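You operate a simulated robot arm through the tools that you are given. There is no shell and no other tool.

You run a simulated robot arm. Do the job below in one go: nothing can be reset, and whatever is moved stays where it is left.

JOB
Iron the tea towel and the pillowcase, the cooler label first.
Fine: each at its own dots, no scorch; iron on its rest, dial and socket off. Set down upright: steam iron.

The check looks at the end state, three seconds after you hand in, the way a careful person would. Anything else that was tipped, shoved, dropped, spilled or broken makes it a failure. Flat cloth is picked up by pressing the open fingertips on it (5 to 10 N) and closing them slowly along it; thin cloth reads only 2 to 8 mm in the jaws.

ROBOT AND FRAMES
A 7-joint arm with a two-finger parallel gripper, fixed in place. Base frame: the origin is at the foot of the arm, x ahead of it, y to its left, z up. Units: cm, degrees, N and s.
Its first joint turns from -149.0 to 149.0 degrees. Payload 3.43 kg.
Tool frame: the origin (TCP) lies between the finger pads and is the grasp point; the fingertips stand 3 cm ahead of it; z points along the fingers, y is the line along which they close. Largest opening 9.4 cm; finger width 2.8, thickness 1; the body of the gripper, 5 by 9.6 cm, starts 5.5 cm behind the TCP.
Orientation is told as [roll, pitch, yaw] about the base's x, y, z axes, in that order, counted from this pose: with the fingers straight down and closing along the base's y, the tool's x points along the base's -x, its y along +y and its z along -z.

CONTROLS
- The arm moves only by the tool step_arm. Its argument "deltas" is one flat list of numbers, 7 for each row, row after row: the shift along the tool's x, y, z in units of 20 mm (1.0 is 20 mm), then the turn, a rotation vector about the tool's x, y, z in units of 8 degrees (1.0 is 8 degrees), then the closure, from 0 (fully open) to 1 (shut). In form: [x, y, z, wx, wy, wz, grip, x, y, z, wx, wy, wz, grip, ...]. A call has 1 to 20 rows; each row shifts and turns the commanded pose from where the row before left it, along the tool's axes as they then stand. A call with a number of a shift or a turn outside -1 to 1 is refused whole. A row lasts 0.2 s, in which the tool goes at most 5 cm and 8.6 degrees; a call with a longer step from one row to the next is refused whole, and so is a gripper value outside its range. Where a pose cannot be reached the arm comes as near as it can. A force on the tool above 90 N (or 10 N above the force at the start of the call, whichever is more), or a blocked arm, ends the call early, and 0.2 s more pass. The fingers move at their own pace (about 4.5 cm/s each) and stop on an object; they squeeze with about 34 N. The grip force told is the motor's: it shows also when the fingers shut on nothing. Time passes only in rows, and 0.2 s behind the last, so rows that do not move let the fingers close. The reply holds the time, the measured pose of the TCP, the force on the tool along the base axes, the opening and the grip force, in the units named above and with some noise, with the torque about the TCP (base axes, N m) and any sound that the robot's microphone picked up, and new pictures: "show" is both (left out), scene, wrist or none.
- Cameras (640 x 400 px; columns grow to the right, rows downward): "scene" is fixed at [39.92, 49.8, 168.74]; the picture's right is [0.24, -0.97, 0.00], its down [-0.92, -0.23, -0.32] and it looks along [0.31, 0.08, -0.95] (base axes); focal length 264 px, centre (320, 200). "wrist" rides on the gripper at [7.6, 1.4, -10.2] in the tool frame; the picture's right is [-0.18, 0.98, 0.00], its down [-0.75, -0.14, -0.64] and it looks along [-0.63, -0.12, 0.77] (tool axes); focal length 243 px, centre (320, 200). There is no depth. A picture from a camera that has moved, and an enlarged one, comes with that camera's place and axes in the base frame and with its lens.
- enlarge(camera, box): a new picture of the part [left, top, right, bottom] of that camera's present view, enlarged. No time passes.
- hand_in(): hands the job in; it is judged then, once.

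Nothing tells you positions but the pictures and the camera data. Unless the task says otherwise, let go and move clear before handing in.

The tools are called after ">>>" by a JSON object that holds its "op" and its "data". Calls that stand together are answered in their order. step_arm: Moves the arm, as the interface text tells. Its arguments: {"type":"object","properties":{"deltas":{"type":"array","items":{"type":"number"}},"show":{"type":"string","enum":["both","scene","wrist","none"]}},"required":["deltas"]} The other tools are called the same way: enlarge (camera, box) takes an enlarged picture of a part of a camera's view; hand_in () hands the job in.

At the start:

```text
clock: 0.0
tool_pos: [25.04, -0.08, 43.32]
ee_rot: [-0.1, 33.9, -0.3]
contact_force: [0.1, 0.9, 0.1]
ft_torque: [0.04, 0.05, 0.0]
gripper_width: 9.4
grip_force: 0.1
```

scene: 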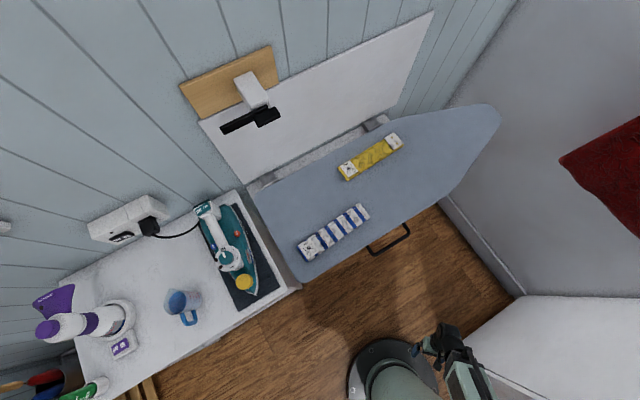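
wrist: 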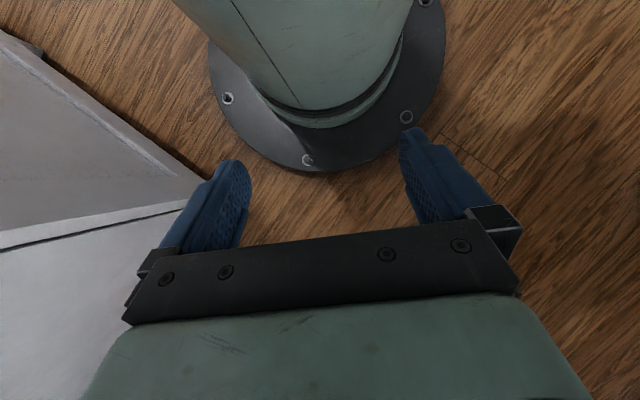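

I see an ironing board with two folded cloths, a counter with a steam iron on a dark mat, a socket with a plug, a water jug and other bottles. First I look closely at each part.

>>> {"op": "enlarge", "data": {"camera": "scene", "box": [180, 190, 300, 310]}}

>>> {"op": "enlarge", "data": {"camera": "scene", "box": [280, 120, 430, 270]}}

>>> {"op": "enlarge", "data": {"camera": "scene", "box": [80, 180, 220, 270]}}

>>> {"op": "enlarge", "data": {"camera": "scene", "box": [0, 260, 220, 400]}}

>>> {"op": "enlarge", "data": {"camera": "scene", "box": [180, 30, 440, 200]}}

```text
3.33 times, centred on (240, 250) of scene
camera zoom: at [39.92, 49.8, 168.74], right [0.24, -0.97, 0.0], down [-0.92, -0.23, -0.32], along [0.31, 0.08, -0.95], focal length 880 px, centre (587, 33)
```

zoom: 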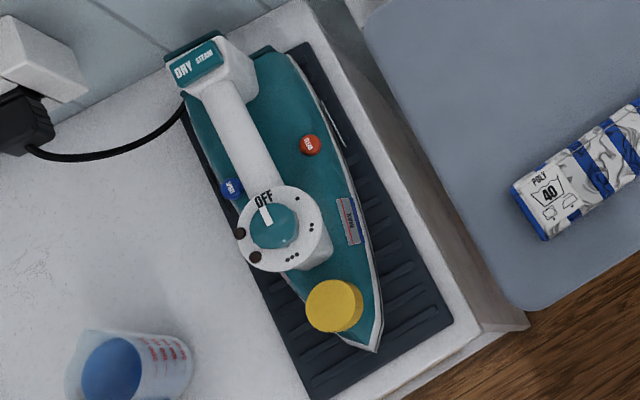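

```text
2.67 times, centred on (355, 195) of scene
camera zoom: at [39.92, 49.8, 168.74], right [0.24, -0.97, 0.0], down [-0.92, -0.23, -0.32], along [0.31, 0.08, -0.95], focal length 704 px, centre (227, 213)
```

zoom: 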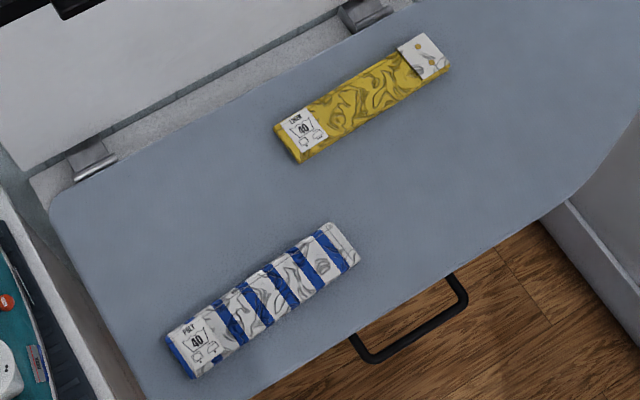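

```text
4.44 times, centred on (150, 225) of scene
camera zoom: at [39.92, 49.8, 168.74], right [0.24, -0.97, 0.0], down [-0.92, -0.23, -0.32], along [0.31, 0.08, -0.95], focal length 1173 px, centre (1076, 89)
```

zoom: 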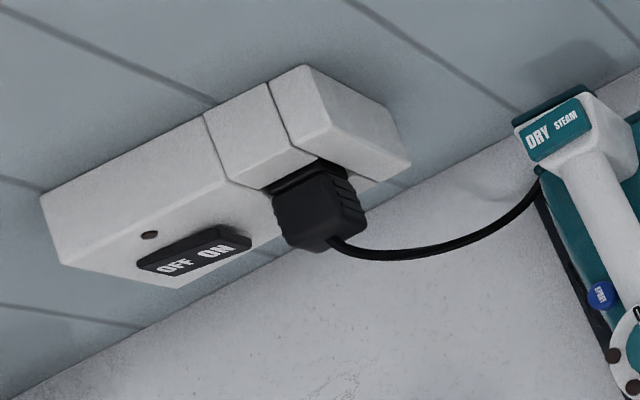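

```text
2.86 times, centred on (110, 330) of scene
camera zoom: at [39.92, 49.8, 168.74], right [0.24, -0.97, 0.0], down [-0.92, -0.23, -0.32], along [0.31, 0.08, -0.95], focal length 754 px, centre (920, -171)
```

zoom: 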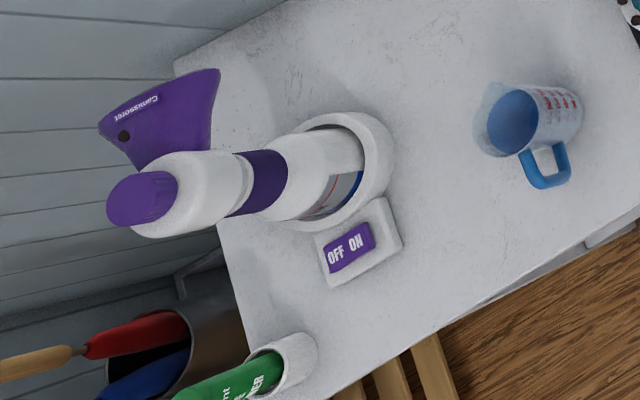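

```text
2.35 times, centred on (310, 115) of scene
camera zoom: at [39.92, 49.8, 168.74], right [0.24, -0.97, 0.0], down [-0.92, -0.23, -0.32], along [0.31, 0.08, -0.95], focal length 621 px, centre (344, 400)
```

zoom: 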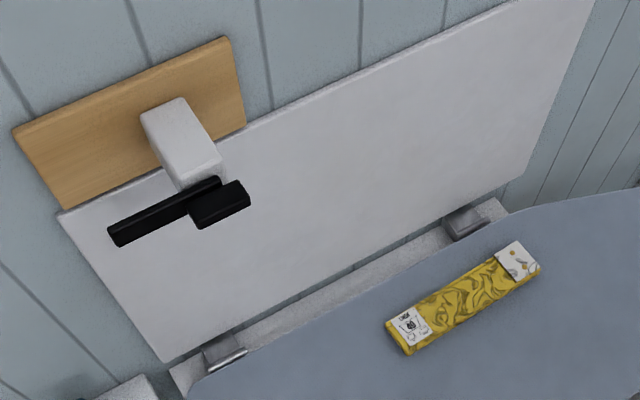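

The cloths look like a blue-striped one labelled POLY and a yellow one labelled LINEN. I zoom in further on the labels, dial and marks.

>>> {"op": "enlarge", "data": {"camera": "scene", "box": [296, 230, 328, 262]}}

>>> {"op": "enlarge", "data": {"camera": "scene", "box": [332, 154, 364, 186]}}

>>> {"op": "enlarge", "data": {"camera": "scene", "box": [376, 126, 408, 158]}}

>>> {"op": "enlarge", "data": {"camera": "scene", "box": [215, 240, 263, 298]}}

>>> {"op": "enlarge", "data": {"camera": "scene", "box": [100, 205, 170, 250]}}

>>> {"op": "enlarge", "data": {"camera": "scene", "box": [185, 195, 245, 255]}}

```text
12.50 times, centred on (312, 246) of scene
camera zoom: at [39.92, 49.8, 168.74], right [0.24, -0.97, 0.0], down [-0.92, -0.23, -0.32], along [0.31, 0.08, -0.95], focal length 3300 px, centre (420, -375)
```

zoom: 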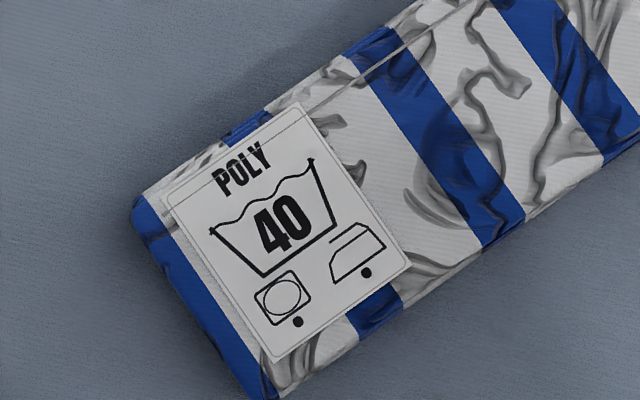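

```text
12.50 times, centred on (348, 170) of scene
camera zoom: at [39.92, 49.8, 168.74], right [0.24, -0.97, 0.0], down [-0.92, -0.23, -0.32], along [0.31, 0.08, -0.95], focal length 3300 px, centre (-30, 575)
```

zoom: 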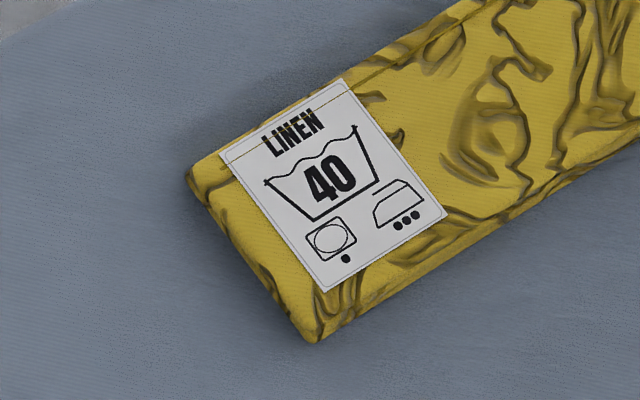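

```text
12.50 times, centred on (392, 142) of scene
camera zoom: at [39.92, 49.8, 168.74], right [0.24, -0.97, 0.0], down [-0.92, -0.23, -0.32], along [0.31, 0.08, -0.95], focal length 3300 px, centre (-580, 925)
```

zoom: 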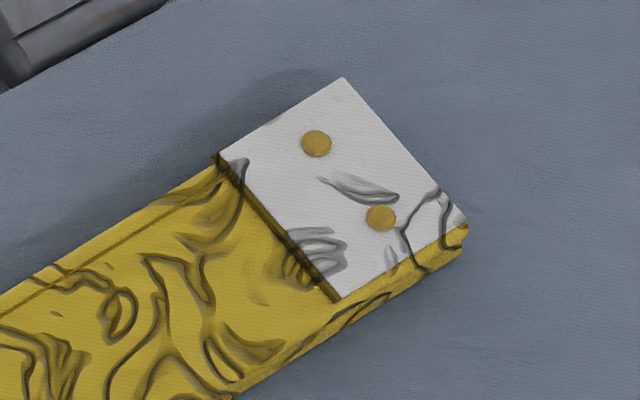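

```text
6.90 times, centred on (239, 269) of scene
camera zoom: at [39.92, 49.8, 168.74], right [0.24, -0.97, 0.0], down [-0.92, -0.23, -0.32], along [0.31, 0.08, -0.95], focal length 1821 px, centre (879, -276)
```

zoom: 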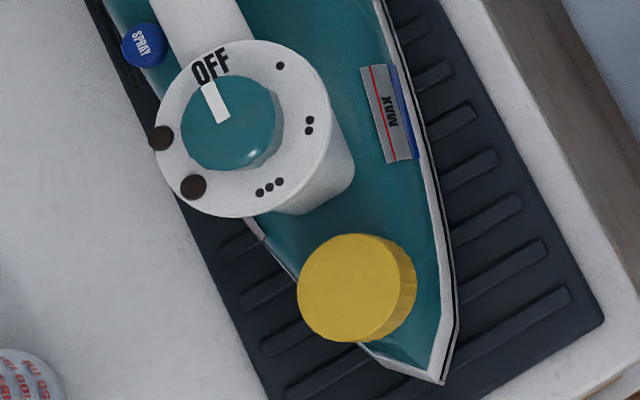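

```text
8.89 times, centred on (135, 228) of scene
camera zoom: at [39.92, 49.8, 168.74], right [0.24, -0.97, 0.0], down [-0.92, -0.23, -0.32], along [0.31, 0.08, -0.95], focal length 2347 px, centre (1964, -44)
```

zoom: 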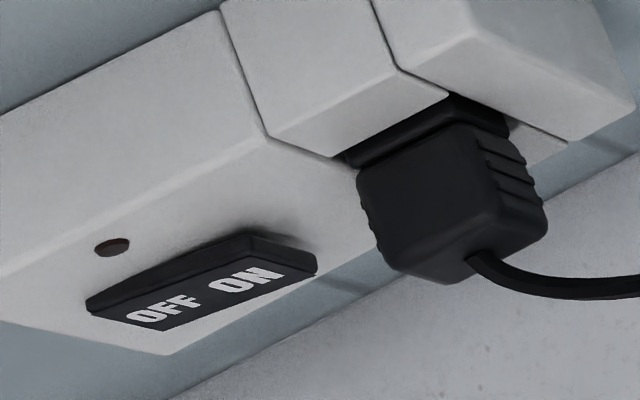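

```text
6.67 times, centred on (215, 225) of scene
camera zoom: at [39.92, 49.8, 168.74], right [0.24, -0.97, 0.0], down [-0.92, -0.23, -0.32], along [0.31, 0.08, -0.95], focal length 1760 px, centre (1020, 33)
```

zoom: 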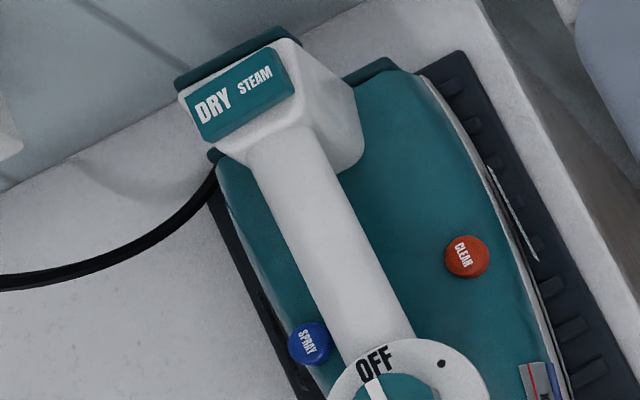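

The labels read clearly: POLY, iron with one dot, and LINEN, iron with three dots, so POLY comes first. The iron's dial and the socket are both off now; I first raise the arm and level the tool so the wrist camera can help to find heights.

>>> {"op": "step_arm", "data": {"deltas": [0, 0, -1, 0, -0.85, 0, 0, 0, 0, -1, 0, -0.85, 0, 0, 0, 0, -1, 0, -0.85, 0, 0, 0, 0, -1, 0, -0.85, 0, 0, 0, 0, -1, 0, -0.84, 0, 0, -1, 0, -1, 0, 0, 0, 0, -1, 0, -1, 0, 0, 0, 0, -1, 0, -1, 0, 0, 0, 0, -1, 0, -1, 0, 0, 0, 0, -1, 0, -1, 0, 0, 0, 0, -1, 0, -1, 0, 0, 0, 0, -1, 0, -1, 0, 0, 0, 0, -1, 0, -1, 0, 0, 0, 0, -1, 0, -1, 0, 0, 0, 0, -1, 0, -1, 0, 0, 0, 0, -1, 0, -1, 0, 0, 0, 0, -1, 0, -1, 0, 0, 0, 0, 0, 0, -1, 0, 0, 0, 0, 0, 0, -1, 0, 0, 0, 0, 0, 0, -1, 0, 0, 0, 0]}}

```text
clock: 4.2
tool_pos: [61.91, -0.13, 71.42]
ee_rot: [0.0, 0.0, -0.4]
contact_force: [0.2, 0.2, -0.3]
ft_torque: [0.02, 0.0, -0.01]
gripper_width: 9.4
grip_force: 0.0
out of reach, approached as far as the arm can: row 1, 2, 3, 4, 5
camera wrist: at [54.21, 1.37, 81.62], right [0.19, 0.98, 0.0], down [0.75, -0.14, 0.64], along [0.63, -0.12, -0.77], focal length 243 px, centre (320, 200)
```

scene: 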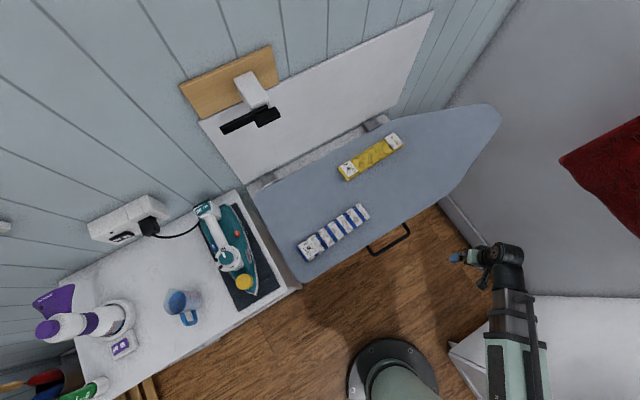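
wrist: 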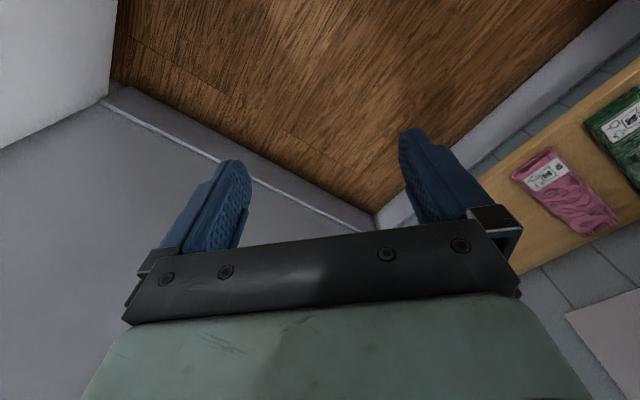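

The wrist view shows a shelf with other cloths below. I look closer before moving on.

>>> {"op": "enlarge", "data": {"camera": "wrist", "box": [480, 80, 640, 260]}}

>>> {"op": "enlarge", "data": {"camera": "scene", "box": [420, 60, 640, 280]}}

```text
2.22 times, centred on (560, 170) of wrist
camera zoom: at [54.21, 1.37, 81.62], right [0.19, 0.98, 0.0], down [0.75, -0.14, 0.64], along [0.63, -0.12, -0.77], focal length 539 px, centre (-213, 267)
```

zoom: 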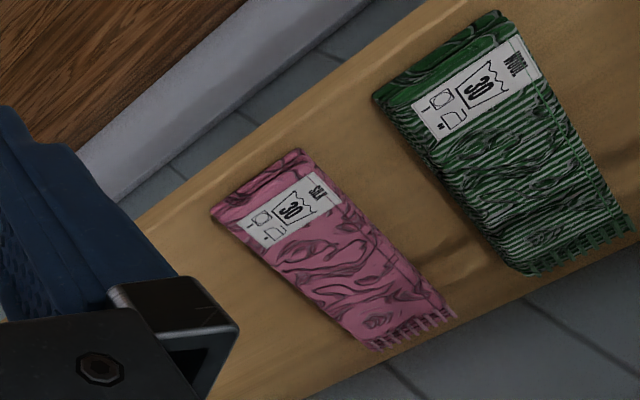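

```text
1.82 times, centred on (530, 170) of scene
camera zoom: at [39.92, 49.8, 168.74], right [0.24, -0.97, 0.0], down [-0.92, -0.23, -0.32], along [0.31, 0.08, -0.95], focal length 480 px, centre (-62, 254)
```

zoom: 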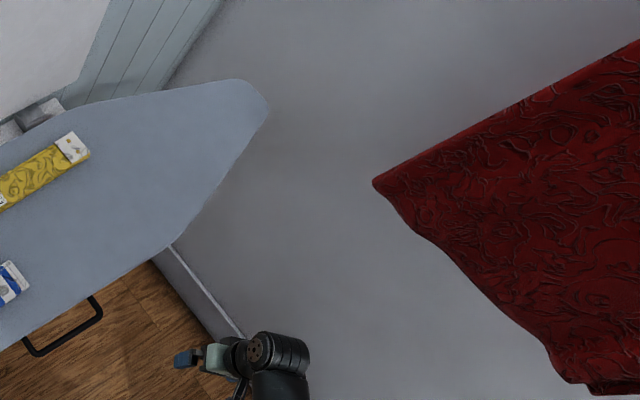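

The scarves (pink, green) on the shelf are not ours. I rise well above the board and turn toward it.

>>> {"op": "step_arm", "data": {"deltas": [0, 0, -1, 0, 0, -0.42, 0, 0, 0, -1, 0, 0, -0.42, 0, 0, 0, -1, 0, 0, -0.42, 0, 0, 0, -1, 0, 0, -0.42, 0, 0, 0, -1, 0, 0, -0.42, 0, 0, 0, -1, 0, 0, -0.42, 0, 0, 0, -1, 0, 0, -0.42, 0, 0, 0, -1, 0, 0, -0.42, 0, 0, 0, -1, 0, 0, -0.42, 0, 0, 0, -1, 0, 0, -0.42, 0, 0, 0, -1, 0, 0, -0.42, 0, 0, 0, -1, 0, 0, -0.42, 0, 0, 0, -1, 0, 0, -0.42, 0, 0, 0, -1, 0, 0, -0.42, 0, 0, 0, -1, 0, 0, -0.42, 0, 0, 0, -1, 0, 0, -0.42, 0, 0, 0, -1, 0, 0, -0.42, 0, 0, 0, -1, 0, 0, -0.42, 0]}}

```text
clock: 8.0
tool_pos: [61.91, -0.3, 107.2]
ee_rot: [-0.4, -0.2, 60.4]
contact_force: [-0.4, -0.1, -1.6]
ft_torque: [-0.01, 0.04, -0.01]
gripper_width: 9.4
grip_force: 0.1
camera wrist: at [56.77, -6.15, 117.49], right [-0.76, 0.65, -0.01], down [0.49, 0.59, 0.65], along [0.42, 0.49, -0.76], focal length 243 px, centre (320, 200)
```

scene: 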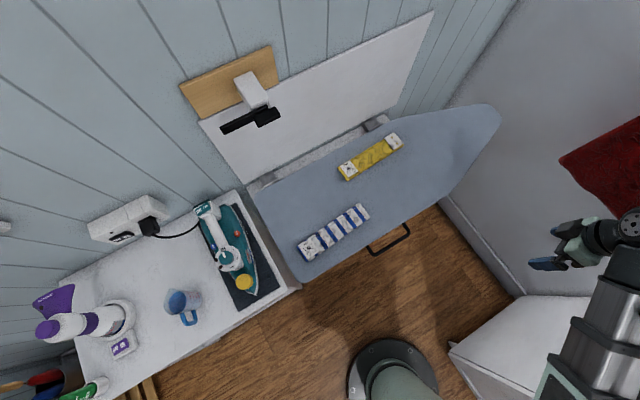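
wrist: 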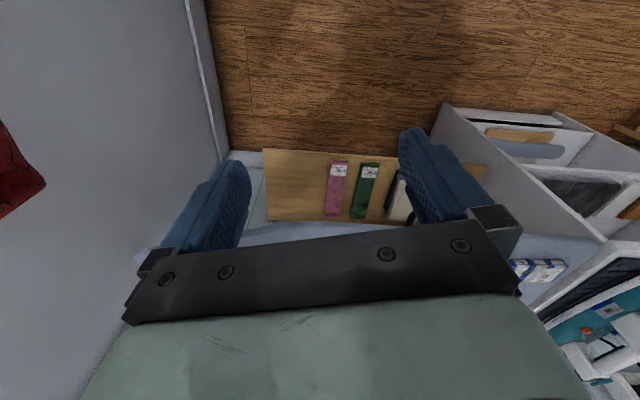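

The board is at about z = 88–90 cm and the iron stands near (45, 78). I move above the iron to look down on it and the dial.

>>> {"op": "step_arm", "data": {"deltas": [-0.8, 0.97, -0.5, 0, 0, 0, 0, -0.8, 0.97, -0.5, 0, 0, 0, 0, -0.8, 0.97, -0.5, 0, 0, 0, 0, -0.8, 0.97, -0.5, 0, 0, 0, 0, -0.8, 0.97, -0.5, 0, 0, 0, 0, -0.8, 0.97, -0.5, 0, 0, 0, 0, -0.8, 0.97, -0.5, 0, 0, 0, 0, -0.8, 0.97, -0.5, 0, 0, 0, 0, -0.8, 0.97, -0.5, 0, 0, 0, 0, -0.8, 0.97, -0.5, 0, 0, 0, 0, -0.8, 0.97, -0.5, 0, 0, 0, 0, -0.8, 0.97, 0, 0, 0, 0, 0, -0.8, 0.97, 0, 0, 0, 0, 0, -0.8, 0.97, 0, 0, 0, 0, 0, -0.8, 0.97, 0, 0, 0, 0, 0, -0.8, 0.97, 0, 0, 0, 0, 0, -0.8, 0.97, 0, 0, 0, 0, 0, -0.8, 0.97, 0, 0, 0, 0, 0, -0.8, 0.97, 0, 0, 0, 0, 0, -0.8, 0.97, 0, 0, 0, 0, 0]}}

```text
clock: 10.7
tool_pos: [56.35, 29.26, 108.03]
ee_rot: [-0.6, -1.0, 60.8]
contact_force: [4.1, 8.9, -14.7]
ft_torque: [-0.33, -0.35, -0.34]
gripper_width: 9.41
grip_force: 0.0
out of reach, approached as far as the arm can: row 1, 2, 3, 4, 5, 6, 7, 8, 9, 10, 11
stopped in row 13: the force on the tool passed its limit at 93 N (the readings are from after the stop); the commanded pose is now the measured one
camera wrist: at [51.14, 23.29, 118.03], right [-0.77, 0.64, -0.01], down [0.48, 0.58, 0.66], along [0.42, 0.5, -0.76], focal length 243 px, centre (320, 200)
```

scene: 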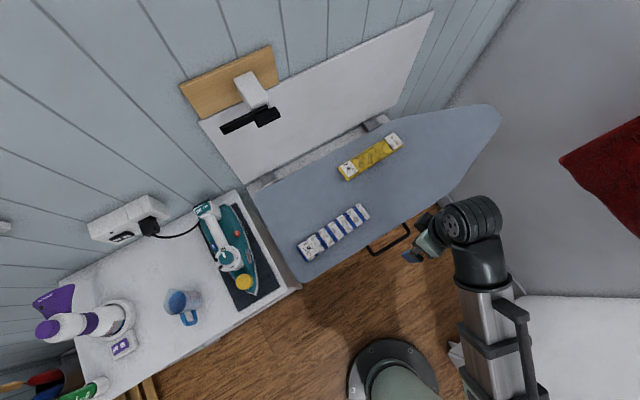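
wrist: 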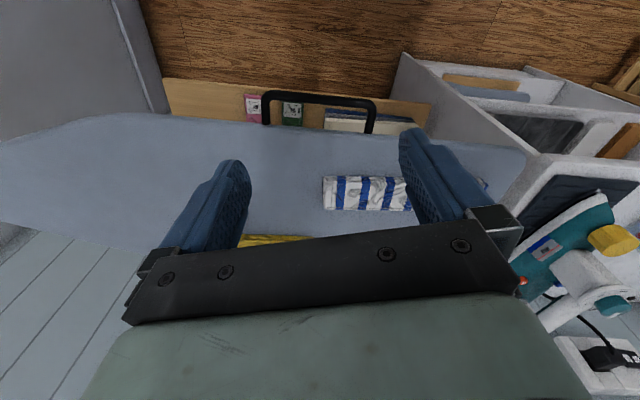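

The move stopped early with a force reading, though nothing seems to touch. I hold still to check whether a force remains.

>>> {"op": "step_arm", "data": {"deltas": [0, 0, 0, 0, 0, 0, 0, 0, 0, 0, 0, 0, 0, 0], "show": "none"}}

>>> {"op": "enlarge", "data": {"camera": "scene", "box": [380, 180, 540, 340]}}

>>> {"op": "enlarge", "data": {"camera": "wrist", "box": [440, 140, 640, 400]}}

```text
clock: 11.2
tool_pos: [56.24, 29.38, 107.92]
ee_rot: [-0.6, -0.7, 61.1]
contact_force: [9.0, 8.2, -24.5]
ft_torque: [0.38, -0.31, 0.07]
gripper_width: 9.42
grip_force: 0.0
```

```text
2.50 times, centred on (460, 260) of scene
camera zoom: at [39.92, 49.8, 168.74], right [0.24, -0.97, 0.0], down [-0.92, -0.23, -0.32], along [0.31, 0.08, -0.95], focal length 660 px, centre (-30, 50)
```

zoom: 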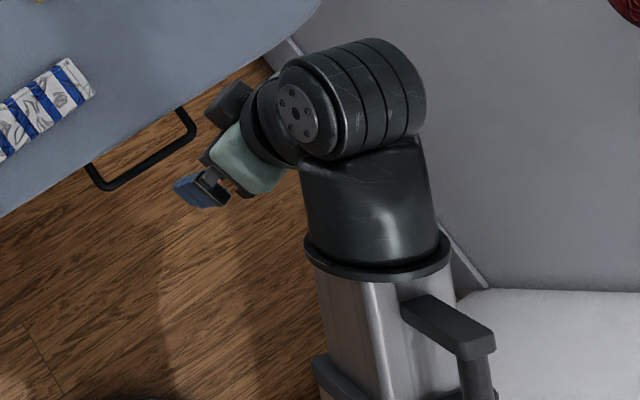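

```text
1.54 times, centred on (540, 270) of wrist
camera zoom: at [51.15, 23.27, 118.04], right [-0.77, 0.64, -0.01], down [0.48, 0.59, 0.65], along [0.42, 0.5, -0.76], focal length 373 px, centre (-18, 92)
```

zoom: 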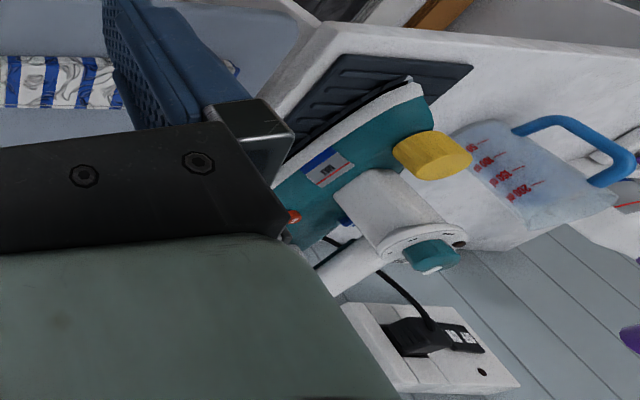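

A force of about 27 N persists, probably the arm folded against itself near its height limit. I lower a little to relieve it.

>>> {"op": "step_arm", "data": {"deltas": [0, 0, 0.5, 0, 0, 0, 0, 0, 0, 0.5, 0, 0, 0, 0, 0, 0, 0, 0, 0, 0, 0], "show": "none"}}

```text
clock: 12.1
tool_pos: [56.22, 29.2, 106.01]
ee_rot: [-0.6, -0.7, 60.9]
contact_force: [-0.2, 0.4, 0.0]
ft_torque: [0.0, 0.0, 0.0]
gripper_width: 9.4
grip_force: 0.0
```

Clear again. I move nearer the iron at the same height, then test whether I can go higher there.

>>> {"op": "step_arm", "data": {"deltas": [-0.43, 0.87, 0, 0, 0, 0, 0, -0.43, 0.87, 0, 0, 0, 0, 0, -0.43, 0.87, 0, 0, 0, 0, 0, -0.43, 0.87, 0, 0, 0, 0, 0, -0.43, 0.87, 0, 0, 0, 0, 0, -0.43, 0.87, 0, 0, 0, 0, 0, -0.43, 0.87, 0, 0, 0, 0, 0, -0.43, 0.87, 0, 0, 0, 0, 0, -0.43, 0.87, 0, 0, 0, 0, 0, -0.43, 0.87, 0, 0, 0, 0, 0, 0, 0, -0.5, 0, 0, 0, 0, 0, 0, -0.5, 0, 0, 0, 0, 0, 0, -0.5, 0, 0, 0, 0, 0, 0, -0.5, 0, 0, 0, 0]}}

```text
clock: 15.0
tool_pos: [45.58, 45.56, 109.35]
ee_rot: [-0.9, -1.9, 60.9]
contact_force: [10.0, 10.5, -22.5]
ft_torque: [0.09, -0.12, 0.02]
gripper_width: 9.4
grip_force: 0.0
stopped in row 14: the force on the tool passed its limit at 95 N (the readings are from after the stop); the commanded pose is now the measured one
camera wrist: at [40.2, 39.38, 119.38], right [-0.77, 0.64, -0.01], down [0.47, 0.57, 0.67], along [0.43, 0.51, -0.74], focal length 243 px, centre (320, 200)
```

scene: 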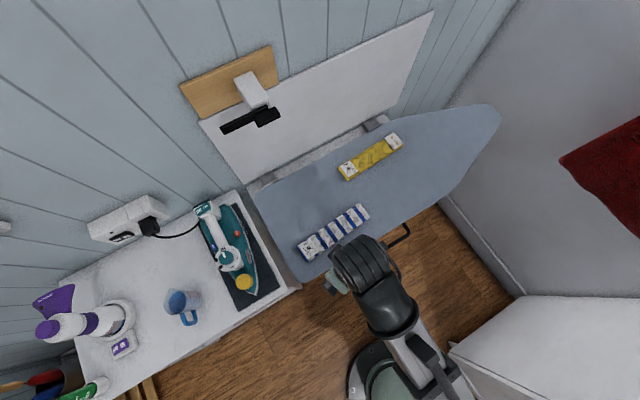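
wrist: 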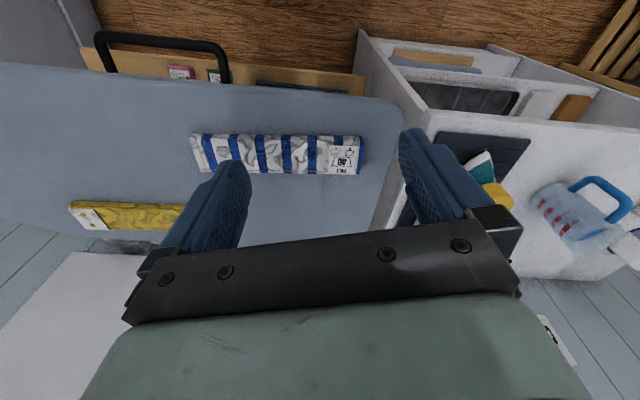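

The arm's forearm limits height close in, but farther out it should be higher. I back down 2 cm and go outward and up over the iron's nose to look.

>>> {"op": "step_arm", "data": {"deltas": [0, 0, 0.6, 0, 0, 0, 0, 0, 0, 0.6, 0, 0, 0, 0, -0.75, 0.7, 0, 0, 0, 0, 0, -0.75, 0.7, 0, 0, 0, 0, 0, -0.75, 0.7, 0, 0, 0, 0, 0, -0.75, 0.7, 0, 0, 0, 0, 0, -0.75, 0.7, -0.3, 0, 0, 0, 0, -0.75, 0.7, -0.3, 0, 0, 0, 0, -0.75, 0.7, -0.3, 0, 0, 0, 0, -0.75, 0.7, -0.3, 0, 0, 0, 0, 0, 0, -0.3, 0, 0, 0, 0, 0, 0, -0.3, 0, 0, 0, 0]}}

```text
clock: 17.6
tool_pos: [41.62, 61.28, 110.91]
ee_rot: [-0.7, -1.6, 61.0]
contact_force: [0.3, -0.4, 0.8]
ft_torque: [0.0, 0.01, 0.01]
gripper_width: 9.39
grip_force: 0.1
camera wrist: at [36.25, 55.17, 120.84], right [-0.77, 0.64, -0.01], down [0.47, 0.58, 0.67], along [0.43, 0.51, -0.75], focal length 243 px, centre (320, 200)
```

scene: 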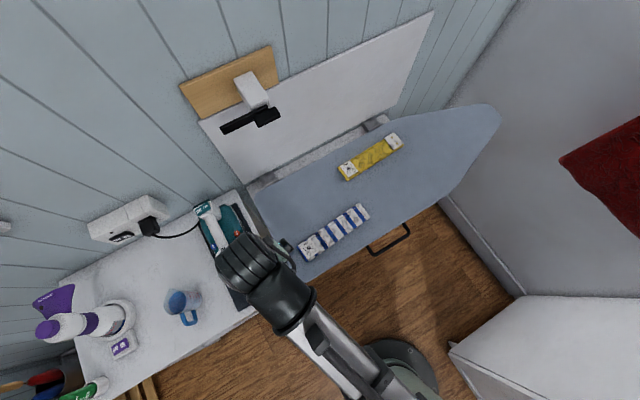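
wrist: 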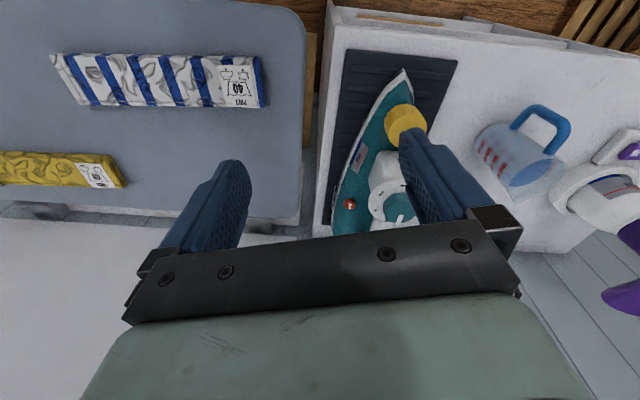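

I now see the iron, its rest, the dial and the jug clearly; cloth tops lie near z≈86, the dial top near z≈97 at about (42, 76). I move above the iron to see its handle and dial.

>>> {"op": "step_arm", "data": {"deltas": [-0.6, 0.3, -0.1, 0, 0, 0, 0, -0.6, 0.3, -0.1, 0, 0, 0, 0, -0.6, 0.3, -0.1, 0, 0, 0, 0, -0.6, 0.3, -0.1, 0, 0, 0, 0, -0.6, 0.3, -0.1, 0, 0, 0, 0, -0.6, 0.3, -0.1, 0, 0, 0, 0, -0.6, 0.3, -0.1, 0, 0, 0, 0, -0.6, 0.3, -0.1, 0, 0, 0, 0, -0.6, 0.3, -0.1, 0, 0, 0, 0, -0.6, 0.3, -0.1, 0, 0, 0, 0]}}

```text
clock: 19.8
tool_pos: [41.98, 74.72, 113.25]
ee_rot: [-0.8, -1.9, 61.0]
contact_force: [0.0, -0.2, 0.5]
ft_torque: [0.0, -0.03, 0.0]
gripper_width: 9.39
grip_force: 0.2
camera wrist: at [36.73, 68.59, 123.19], right [-0.77, 0.64, -0.01], down [0.47, 0.58, 0.67], along [0.43, 0.51, -0.75], focal length 243 px, centre (320, 200)
```

scene: 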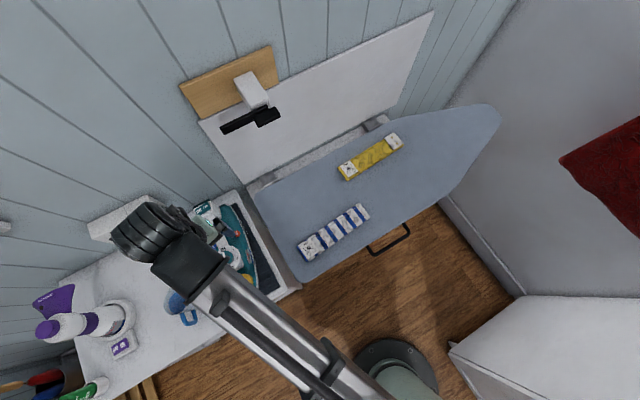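
wrist: 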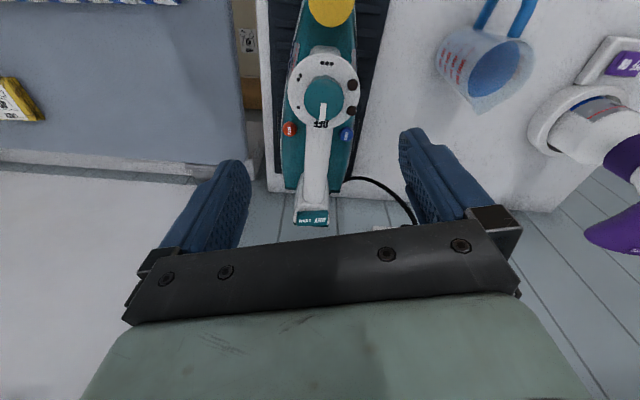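

A clear view from above. I enlarge it to measure the dial, handle and lamps.

>>> {"op": "enlarge", "data": {"camera": "wrist", "box": [240, 0, 400, 120]}}

>>> {"op": "enlarge", "data": {"camera": "wrist", "box": [240, 110, 400, 230]}}

```text
3.33 times, centred on (320, 60) of wrist
camera zoom: at [36.73, 68.59, 123.19], right [-0.77, 0.64, -0.01], down [0.47, 0.58, 0.67], along [0.43, 0.51, -0.75], focal length 809 px, centre (320, 667)
```

zoom: 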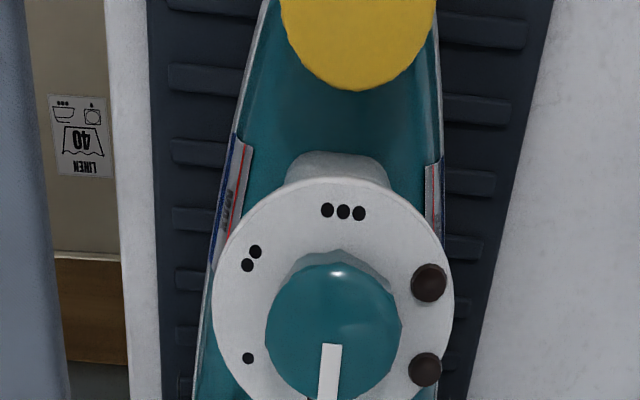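

```text
3.33 times, centred on (320, 170) of wrist
camera zoom: at [36.73, 68.59, 123.19], right [-0.77, 0.64, -0.01], down [0.47, 0.58, 0.67], along [0.43, 0.51, -0.75], focal length 809 px, centre (320, 300)
```

zoom: 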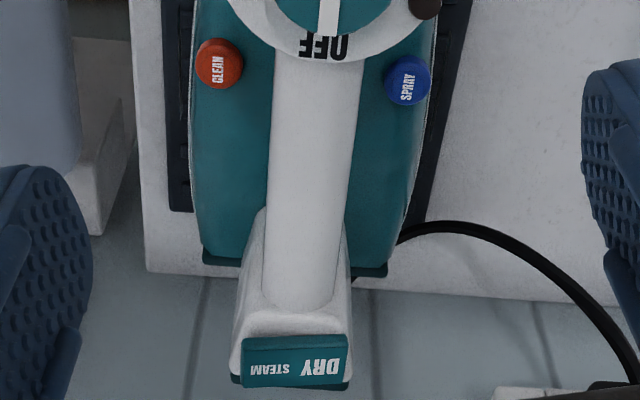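

There is another labelled cloth visible in the gap on the shelf below. I zoom in on that, to be sure which two cloths are meant.

>>> {"op": "enlarge", "data": {"camera": "wrist", "box": [222, 0, 282, 60]}}

>>> {"op": "enlarge", "data": {"camera": "wrist", "box": [222, 50, 282, 110]}}

```text
6.67 times, centred on (252, 30) of wrist
camera zoom: at [36.73, 68.59, 123.19], right [-0.77, 0.64, -0.01], down [0.47, 0.58, 0.67], along [0.43, 0.51, -0.75], focal length 1618 px, centre (773, 1333)
```

zoom: 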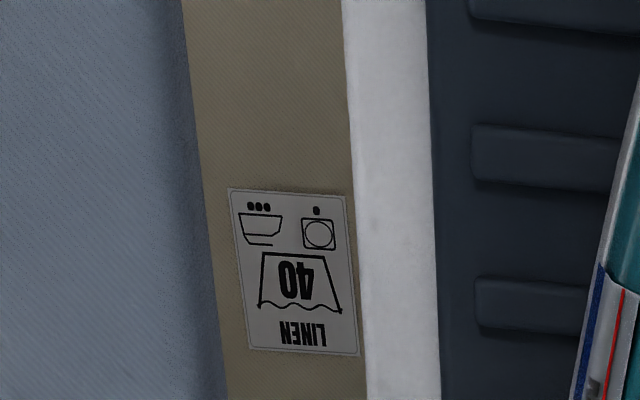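

```text
6.67 times, centred on (252, 80) of wrist
camera zoom: at [36.73, 68.59, 123.19], right [-0.77, 0.64, -0.01], down [0.47, 0.58, 0.67], along [0.43, 0.51, -0.75], focal length 1618 px, centre (773, 1000)
```

zoom: 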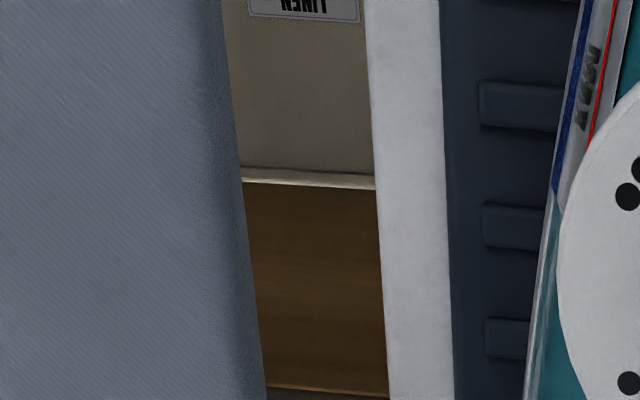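

The shelf cloth is smooth and put away, so the wrinkled striped tea towel (POLY •) and the buttoned pillowcase (LINEN •••) on the board are the ones. Next I tilt the tool toward the wall to see the socket switch.

>>> {"op": "step_arm", "data": {"deltas": [0, 0, 0, 0, 0, 0.8, 0, 0, 0, 0, 0, 0, 0.8, 0, 0, 0, 0, 0, -0.9, 0, 0, 0, 0, 0, 0, -0.9, 0, 0, 0, 0, 0, 0, -0.9, 0, 0, 0, 0, 0, 0, -0.9, 0, 0, 0, 0, 0, 0, -0.9, 0, 0, 0, 0, 0, 0, -0.9, 0, 0, 0, 0, 0, 0, 0, 0, 1, 0, 0, 0, 0, 0, 0, 1]}}

```text
clock: 22.0
tool_pos: [42.02, 74.83, 113.07]
ee_rot: [-0.6, -45.1, 48.4]
contact_force: [-1.0, -0.8, 0.3]
ft_torque: [-0.01, -0.03, 0.01]
gripper_width: 4.13
grip_force: 0.1
camera wrist: at [32.41, 66.35, 114.9], right [-0.65, 0.75, 0.12], down [0.15, -0.03, 0.99], along [0.75, 0.66, -0.09], focal length 243 px, centre (320, 200)
```

scene: 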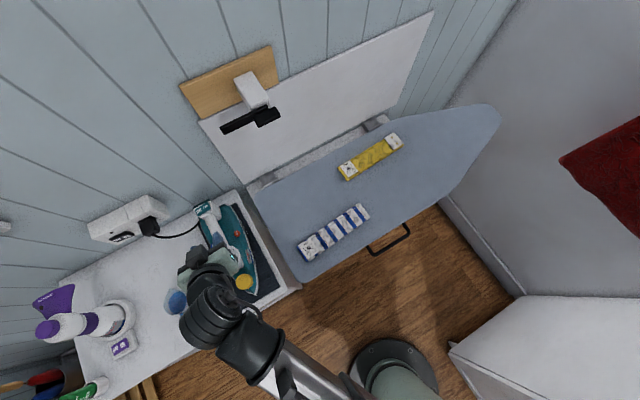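
wrist: 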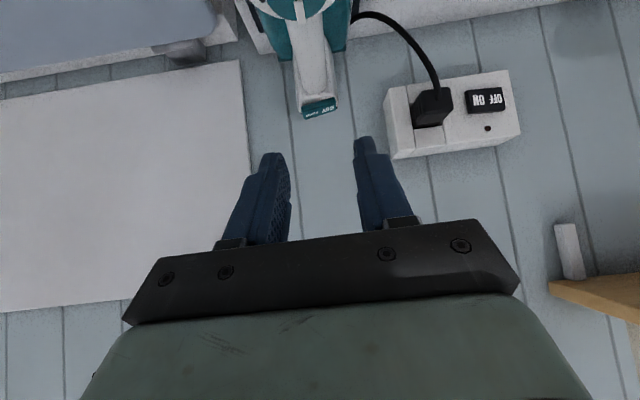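

I see the switch: rocker with ON nearest the plug, about (40, 100, 102.5). I zoom in on it.

>>> {"op": "enlarge", "data": {"camera": "wrist", "box": [370, 50, 530, 170]}}

```text
3.33 times, centred on (450, 110) of wrist
camera zoom: at [32.41, 66.35, 114.9], right [-0.65, 0.75, 0.12], down [0.15, -0.03, 0.99], along [0.75, 0.66, -0.09], focal length 809 px, centre (-113, 500)
```

zoom: 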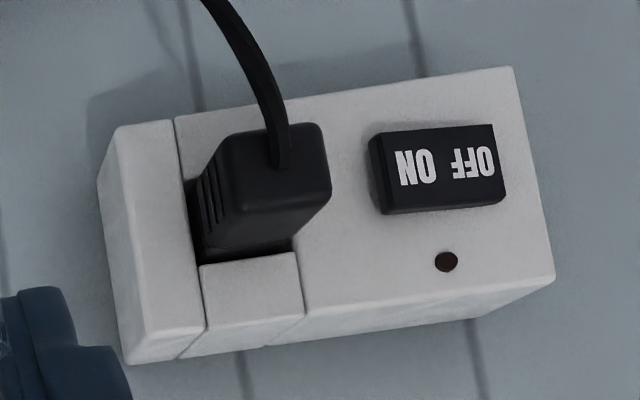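

I set a gentler tilt (30°) and move to just in front of the switch, staying high above the jug.

>>> {"op": "step_arm", "data": {"deltas": [0, 0, 0, 0, 0.94, 0, 1, 0, 0, 0, 0, 0.94, 0, 1, -0.431, 0.93, 0.249, 0, 0, 0, 1, -0.431, 0.93, 0.249, 0, 0, 0, 1, -0.431, 0.93, 0.249, 0, 0, 0, 1, -0.431, 0.93, 0.249, 0, 0, 0, 1, -0.431, 0.93, 0.249, 0, 0, 0, 1, -0.431, 0.93, 0.249, 0, 0, 0, 1, -0.431, 0.93, 0.249, 0, 0, 0, 1, -0.431, 0.93, 0.249, 0, 0, 0, 1, -0.431, 0.93, 0.249, 0, 0, 0, 1, -0.431, 0.93, 0.249, 0, 0, 0, 1]}}

```text
clock: 24.6
tool_pos: [34.7, 94.65, 112.89]
ee_rot: [-0.5, -30.2, 48.3]
contact_force: [-0.6, -0.4, 0.6]
ft_torque: [0.02, 0.02, -0.01]
gripper_width: 0.0
grip_force: 32.9
camera wrist: at [25.75, 86.9, 117.88], right [-0.62, 0.78, 0.09], down [0.32, 0.16, 0.93], along [0.71, 0.61, -0.35], focal length 243 px, centre (320, 200)
```

scene: 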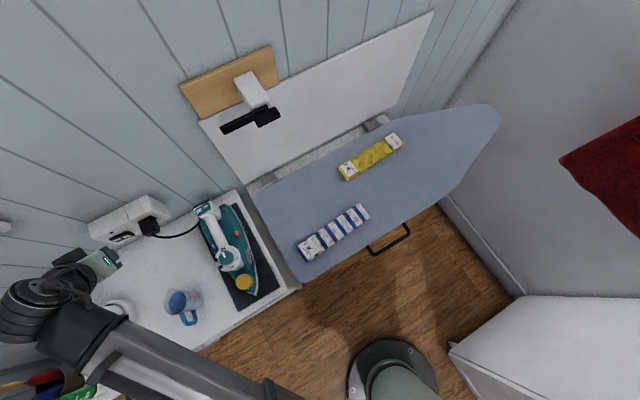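
wrist: 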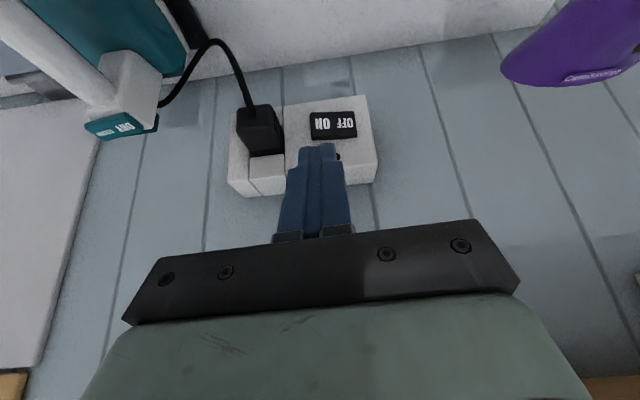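

Lined up with the ON side. I lower to the switch height and move part way forward.

>>> {"op": "step_arm", "data": {"deltas": [0.425, 0, 0.736, 0, 0, 0, 1, 0.425, 0, 0.736, 0, 0, 0, 1, 0.425, 0, 0.736, 0, 0, 0, 1, 0.425, 0, 0.736, 0, 0, 0, 1, 0.425, 0, 0.736, 0, 0, 0, 1, -0.433, -0.03, 0.25, 0, 0, 0, 1, -0.433, -0.03, 0.25, 0, 0, 0, 1, -0.433, -0.03, 0.25, 0, 0, 0, 1]}}

```text
clock: 26.4
tool_pos: [37.16, 96.7, 104.51]
ee_rot: [-0.6, -30.0, 48.3]
contact_force: [0.8, -0.3, -0.5]
ft_torque: [-0.04, 0.01, 0.0]
gripper_width: 0.0
grip_force: 32.8
camera wrist: at [28.12, 89.05, 109.6], right [-0.63, 0.78, 0.09], down [0.32, 0.16, 0.93], along [0.71, 0.61, -0.35], focal length 243 px, centre (320, 200)
```

scene: 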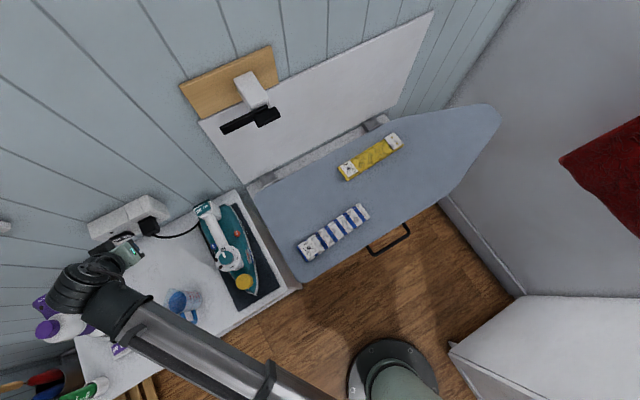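
wrist: 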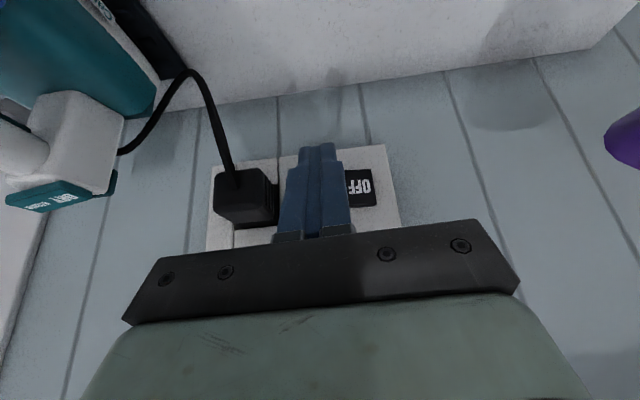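

>>> {"op": "step_arm", "data": {"deltas": [-0.217, -0.015, 0.125, 0, 0, 0, 1, -0.217, -0.015, 0.125, 0, 0, 0, 1, -0.217, -0.015, 0.125, 0, 0, 0, 1, -0.109, -0.007, 0.063, 0, 0, 0, 1], "show": "none"}}

```text
clock: 27.4
tool_pos: [38.22, 97.92, 104.57]
ee_rot: [-0.5, -30.1, 48.3]
contact_force: [-1.1, -0.1, -0.3]
ft_torque: [0.02, -0.05, 0.0]
gripper_width: 0.02
grip_force: 32.8
```

The fingertips are close but touch nothing yet. I go on in small steps.

>>> {"op": "step_arm", "data": {"deltas": [-0.109, -0.007, 0.063, 0, 0, 0, 1, -0.109, -0.007, 0.063, 0, 0, 0, 1], "show": "wrist"}}

```text
clock: 28.0
tool_pos: [38.64, 98.32, 104.55]
ee_rot: [-0.5, -29.9, 48.3]
contact_force: [-0.3, -1.2, -0.2]
ft_torque: [-0.02, 0.01, -0.02]
gripper_width: 0.02
grip_force: 32.9
camera wrist: at [29.69, 90.57, 109.52], right [-0.62, 0.78, 0.09], down [0.32, 0.16, 0.93], along [0.71, 0.61, -0.35], focal length 243 px, centre (320, 200)
```

wrist: 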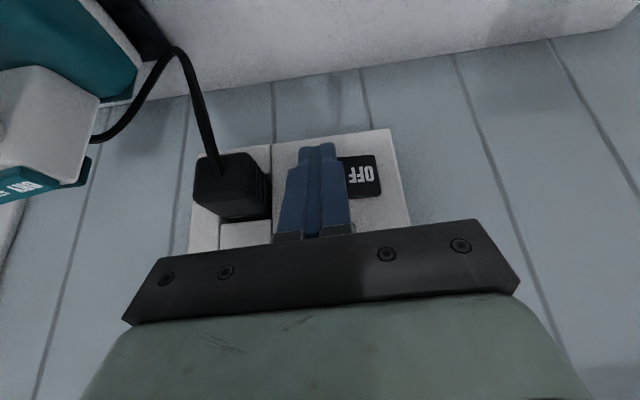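

>>> {"op": "step_arm", "data": {"deltas": [-0.109, -0.007, 0.063, 0, 0, 0, 1, -0.109, -0.007, 0.063, 0, 0, 0, 1], "show": "none"}}

```text
clock: 28.6
tool_pos: [38.84, 98.51, 104.45]
ee_rot: [-0.5, -30.0, 48.4]
contact_force: [-6.5, -7.4, 1.2]
ft_torque: [-0.14, 0.02, 0.05]
gripper_width: 0.0
grip_force: 33.1
heard: click
```

A click was heard. I back off and look at the switch.

>>> {"op": "step_arm", "data": {"deltas": [0.433, 0.03, -0.25, 0, 0, 0, 1, 0.433, 0.03, -0.25, 0, 0, 0, 1, 0.433, 0.03, -0.25, 0, 0, 0, 1, 0.433, 0.03, -0.25, 0, 0, 0, 1, -0.425, 0, -0.736, 0, 0, 0, 1, -0.425, 0, -0.736, 0, 0, 0, 1, -0.425, 0, -0.736, 0, 0, 0, 1, -0.425, 0, -0.736, 0, 0, 0, 1]}}

>>> {"op": "enlarge", "data": {"camera": "wrist", "box": [220, 80, 400, 200]}}

>>> {"op": "enlarge", "data": {"camera": "scene", "box": [80, 190, 260, 300]}}

```text
clock: 30.4
tool_pos: [36.0, 95.86, 111.22]
ee_rot: [-0.5, -30.0, 48.3]
contact_force: [-0.8, -0.4, 0.0]
ft_torque: [0.02, 0.0, 0.0]
gripper_width: 0.0
grip_force: 32.2
camera wrist: at [27.13, 88.13, 116.29], right [-0.63, 0.78, 0.09], down [0.32, 0.16, 0.93], along [0.71, 0.61, -0.35], focal length 243 px, centre (320, 200)
```

scene: 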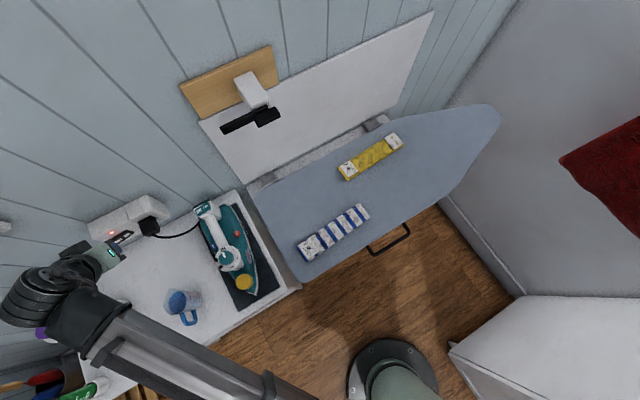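
wrist: 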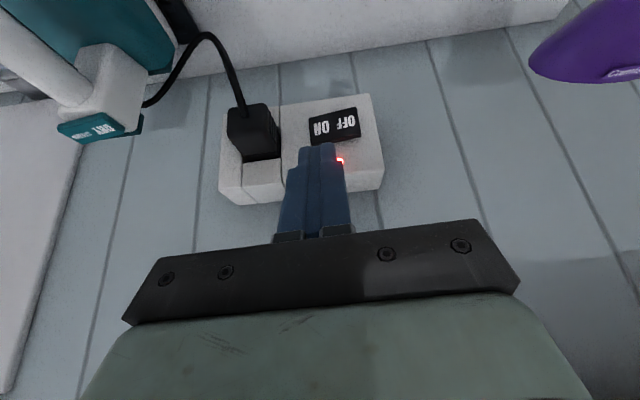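

```text
3.33 times, centred on (310, 140) of wrist
camera zoom: at [27.13, 88.13, 116.29], right [-0.63, 0.78, 0.09], down [0.32, 0.16, 0.93], along [0.71, 0.61, -0.35], focal length 809 px, centre (353, 400)
```

zoom: 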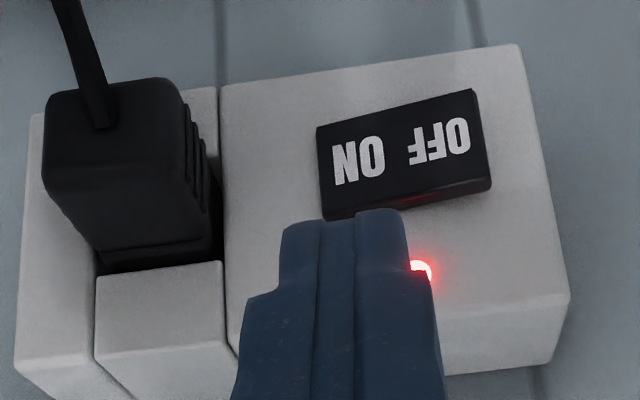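

```text
3.56 times, centred on (170, 245) of scene
camera zoom: at [39.92, 49.8, 168.74], right [0.24, -0.97, 0.0], down [-0.92, -0.23, -0.32], along [0.31, 0.08, -0.95], focal length 939 px, centre (853, 40)
```

zoom: 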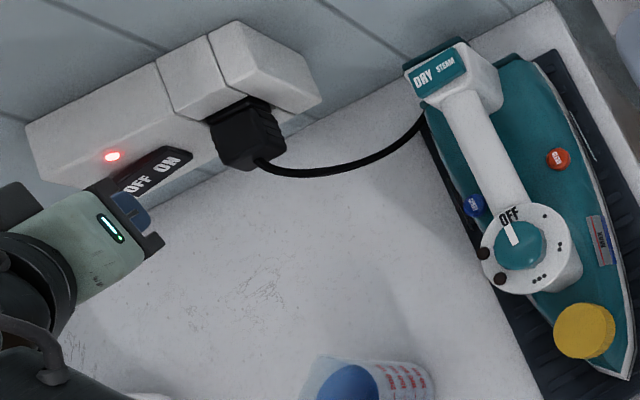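

The socket is on (red lamp lit). Now I return over the dial with the tool straight down.

>>> {"op": "step_arm", "data": {"deltas": [0.478, -0.91, -0.392, 0, 0, 0, 1, 0.478, -0.91, -0.392, 0, 0, 0, 1, 0.478, -0.91, -0.392, 0, 0, 0, 1, 0.478, -0.91, -0.392, 0, 0, 0, 1, 0.478, -0.91, -0.392, 0, 0, 0, 1, 0.478, -0.91, -0.392, 0, 0, 0, 1, 0.478, -0.91, -0.392, 0, 0, 0, 1, 0.478, -0.91, -0.392, 0, 0, 0, 1, 0.478, -0.91, -0.392, 0, 0, 0, 0.34, 0.478, -0.91, -0.392, 0, 0, 0, 0.34, 0, 0, 0, 0, 0.94, 0, 0.34, 0, 0, 0, 0, 0.94, 0, 0.34, 0, 0, 0, 0, 0.94, 0, 0.34, 0, 0, 0, 0, 0.94, 0, 0.34]}}

>>> {"op": "enlarge", "data": {"camera": "wrist", "box": [240, 40, 400, 160]}}

```text
clock: 33.4
tool_pos: [41.34, 74.55, 113.42]
ee_rot: [-0.4, 0.1, 48.1]
contact_force: [-0.1, -0.3, -0.4]
ft_torque: [0.03, -0.02, 0.01]
gripper_width: 6.17
grip_force: 0.1
camera wrist: at [35.16, 69.94, 123.56], right [-0.61, 0.79, -0.01], down [0.61, 0.47, 0.64], along [0.51, 0.39, -0.77], focal length 243 px, centre (320, 200)
```

scene: 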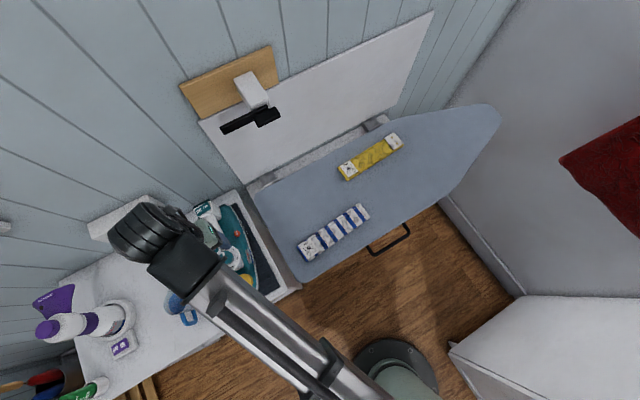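
wrist: 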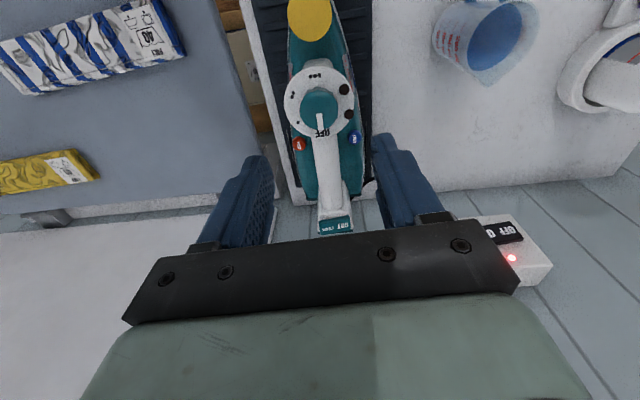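

```text
3.33 times, centred on (320, 100) of wrist
camera zoom: at [35.16, 69.94, 123.56], right [-0.61, 0.79, -0.01], down [0.61, 0.47, 0.64], along [0.51, 0.39, -0.77], focal length 809 px, centre (320, 533)
```

zoom: 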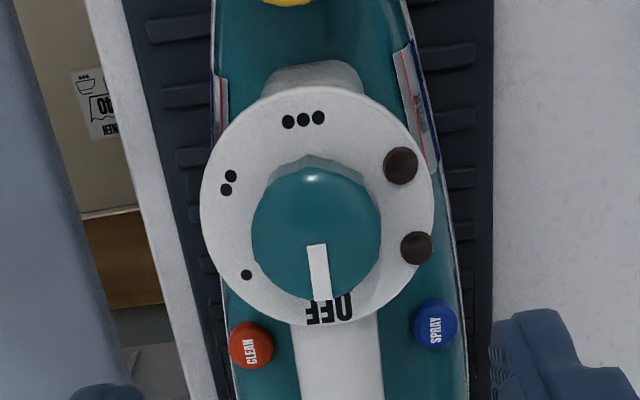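

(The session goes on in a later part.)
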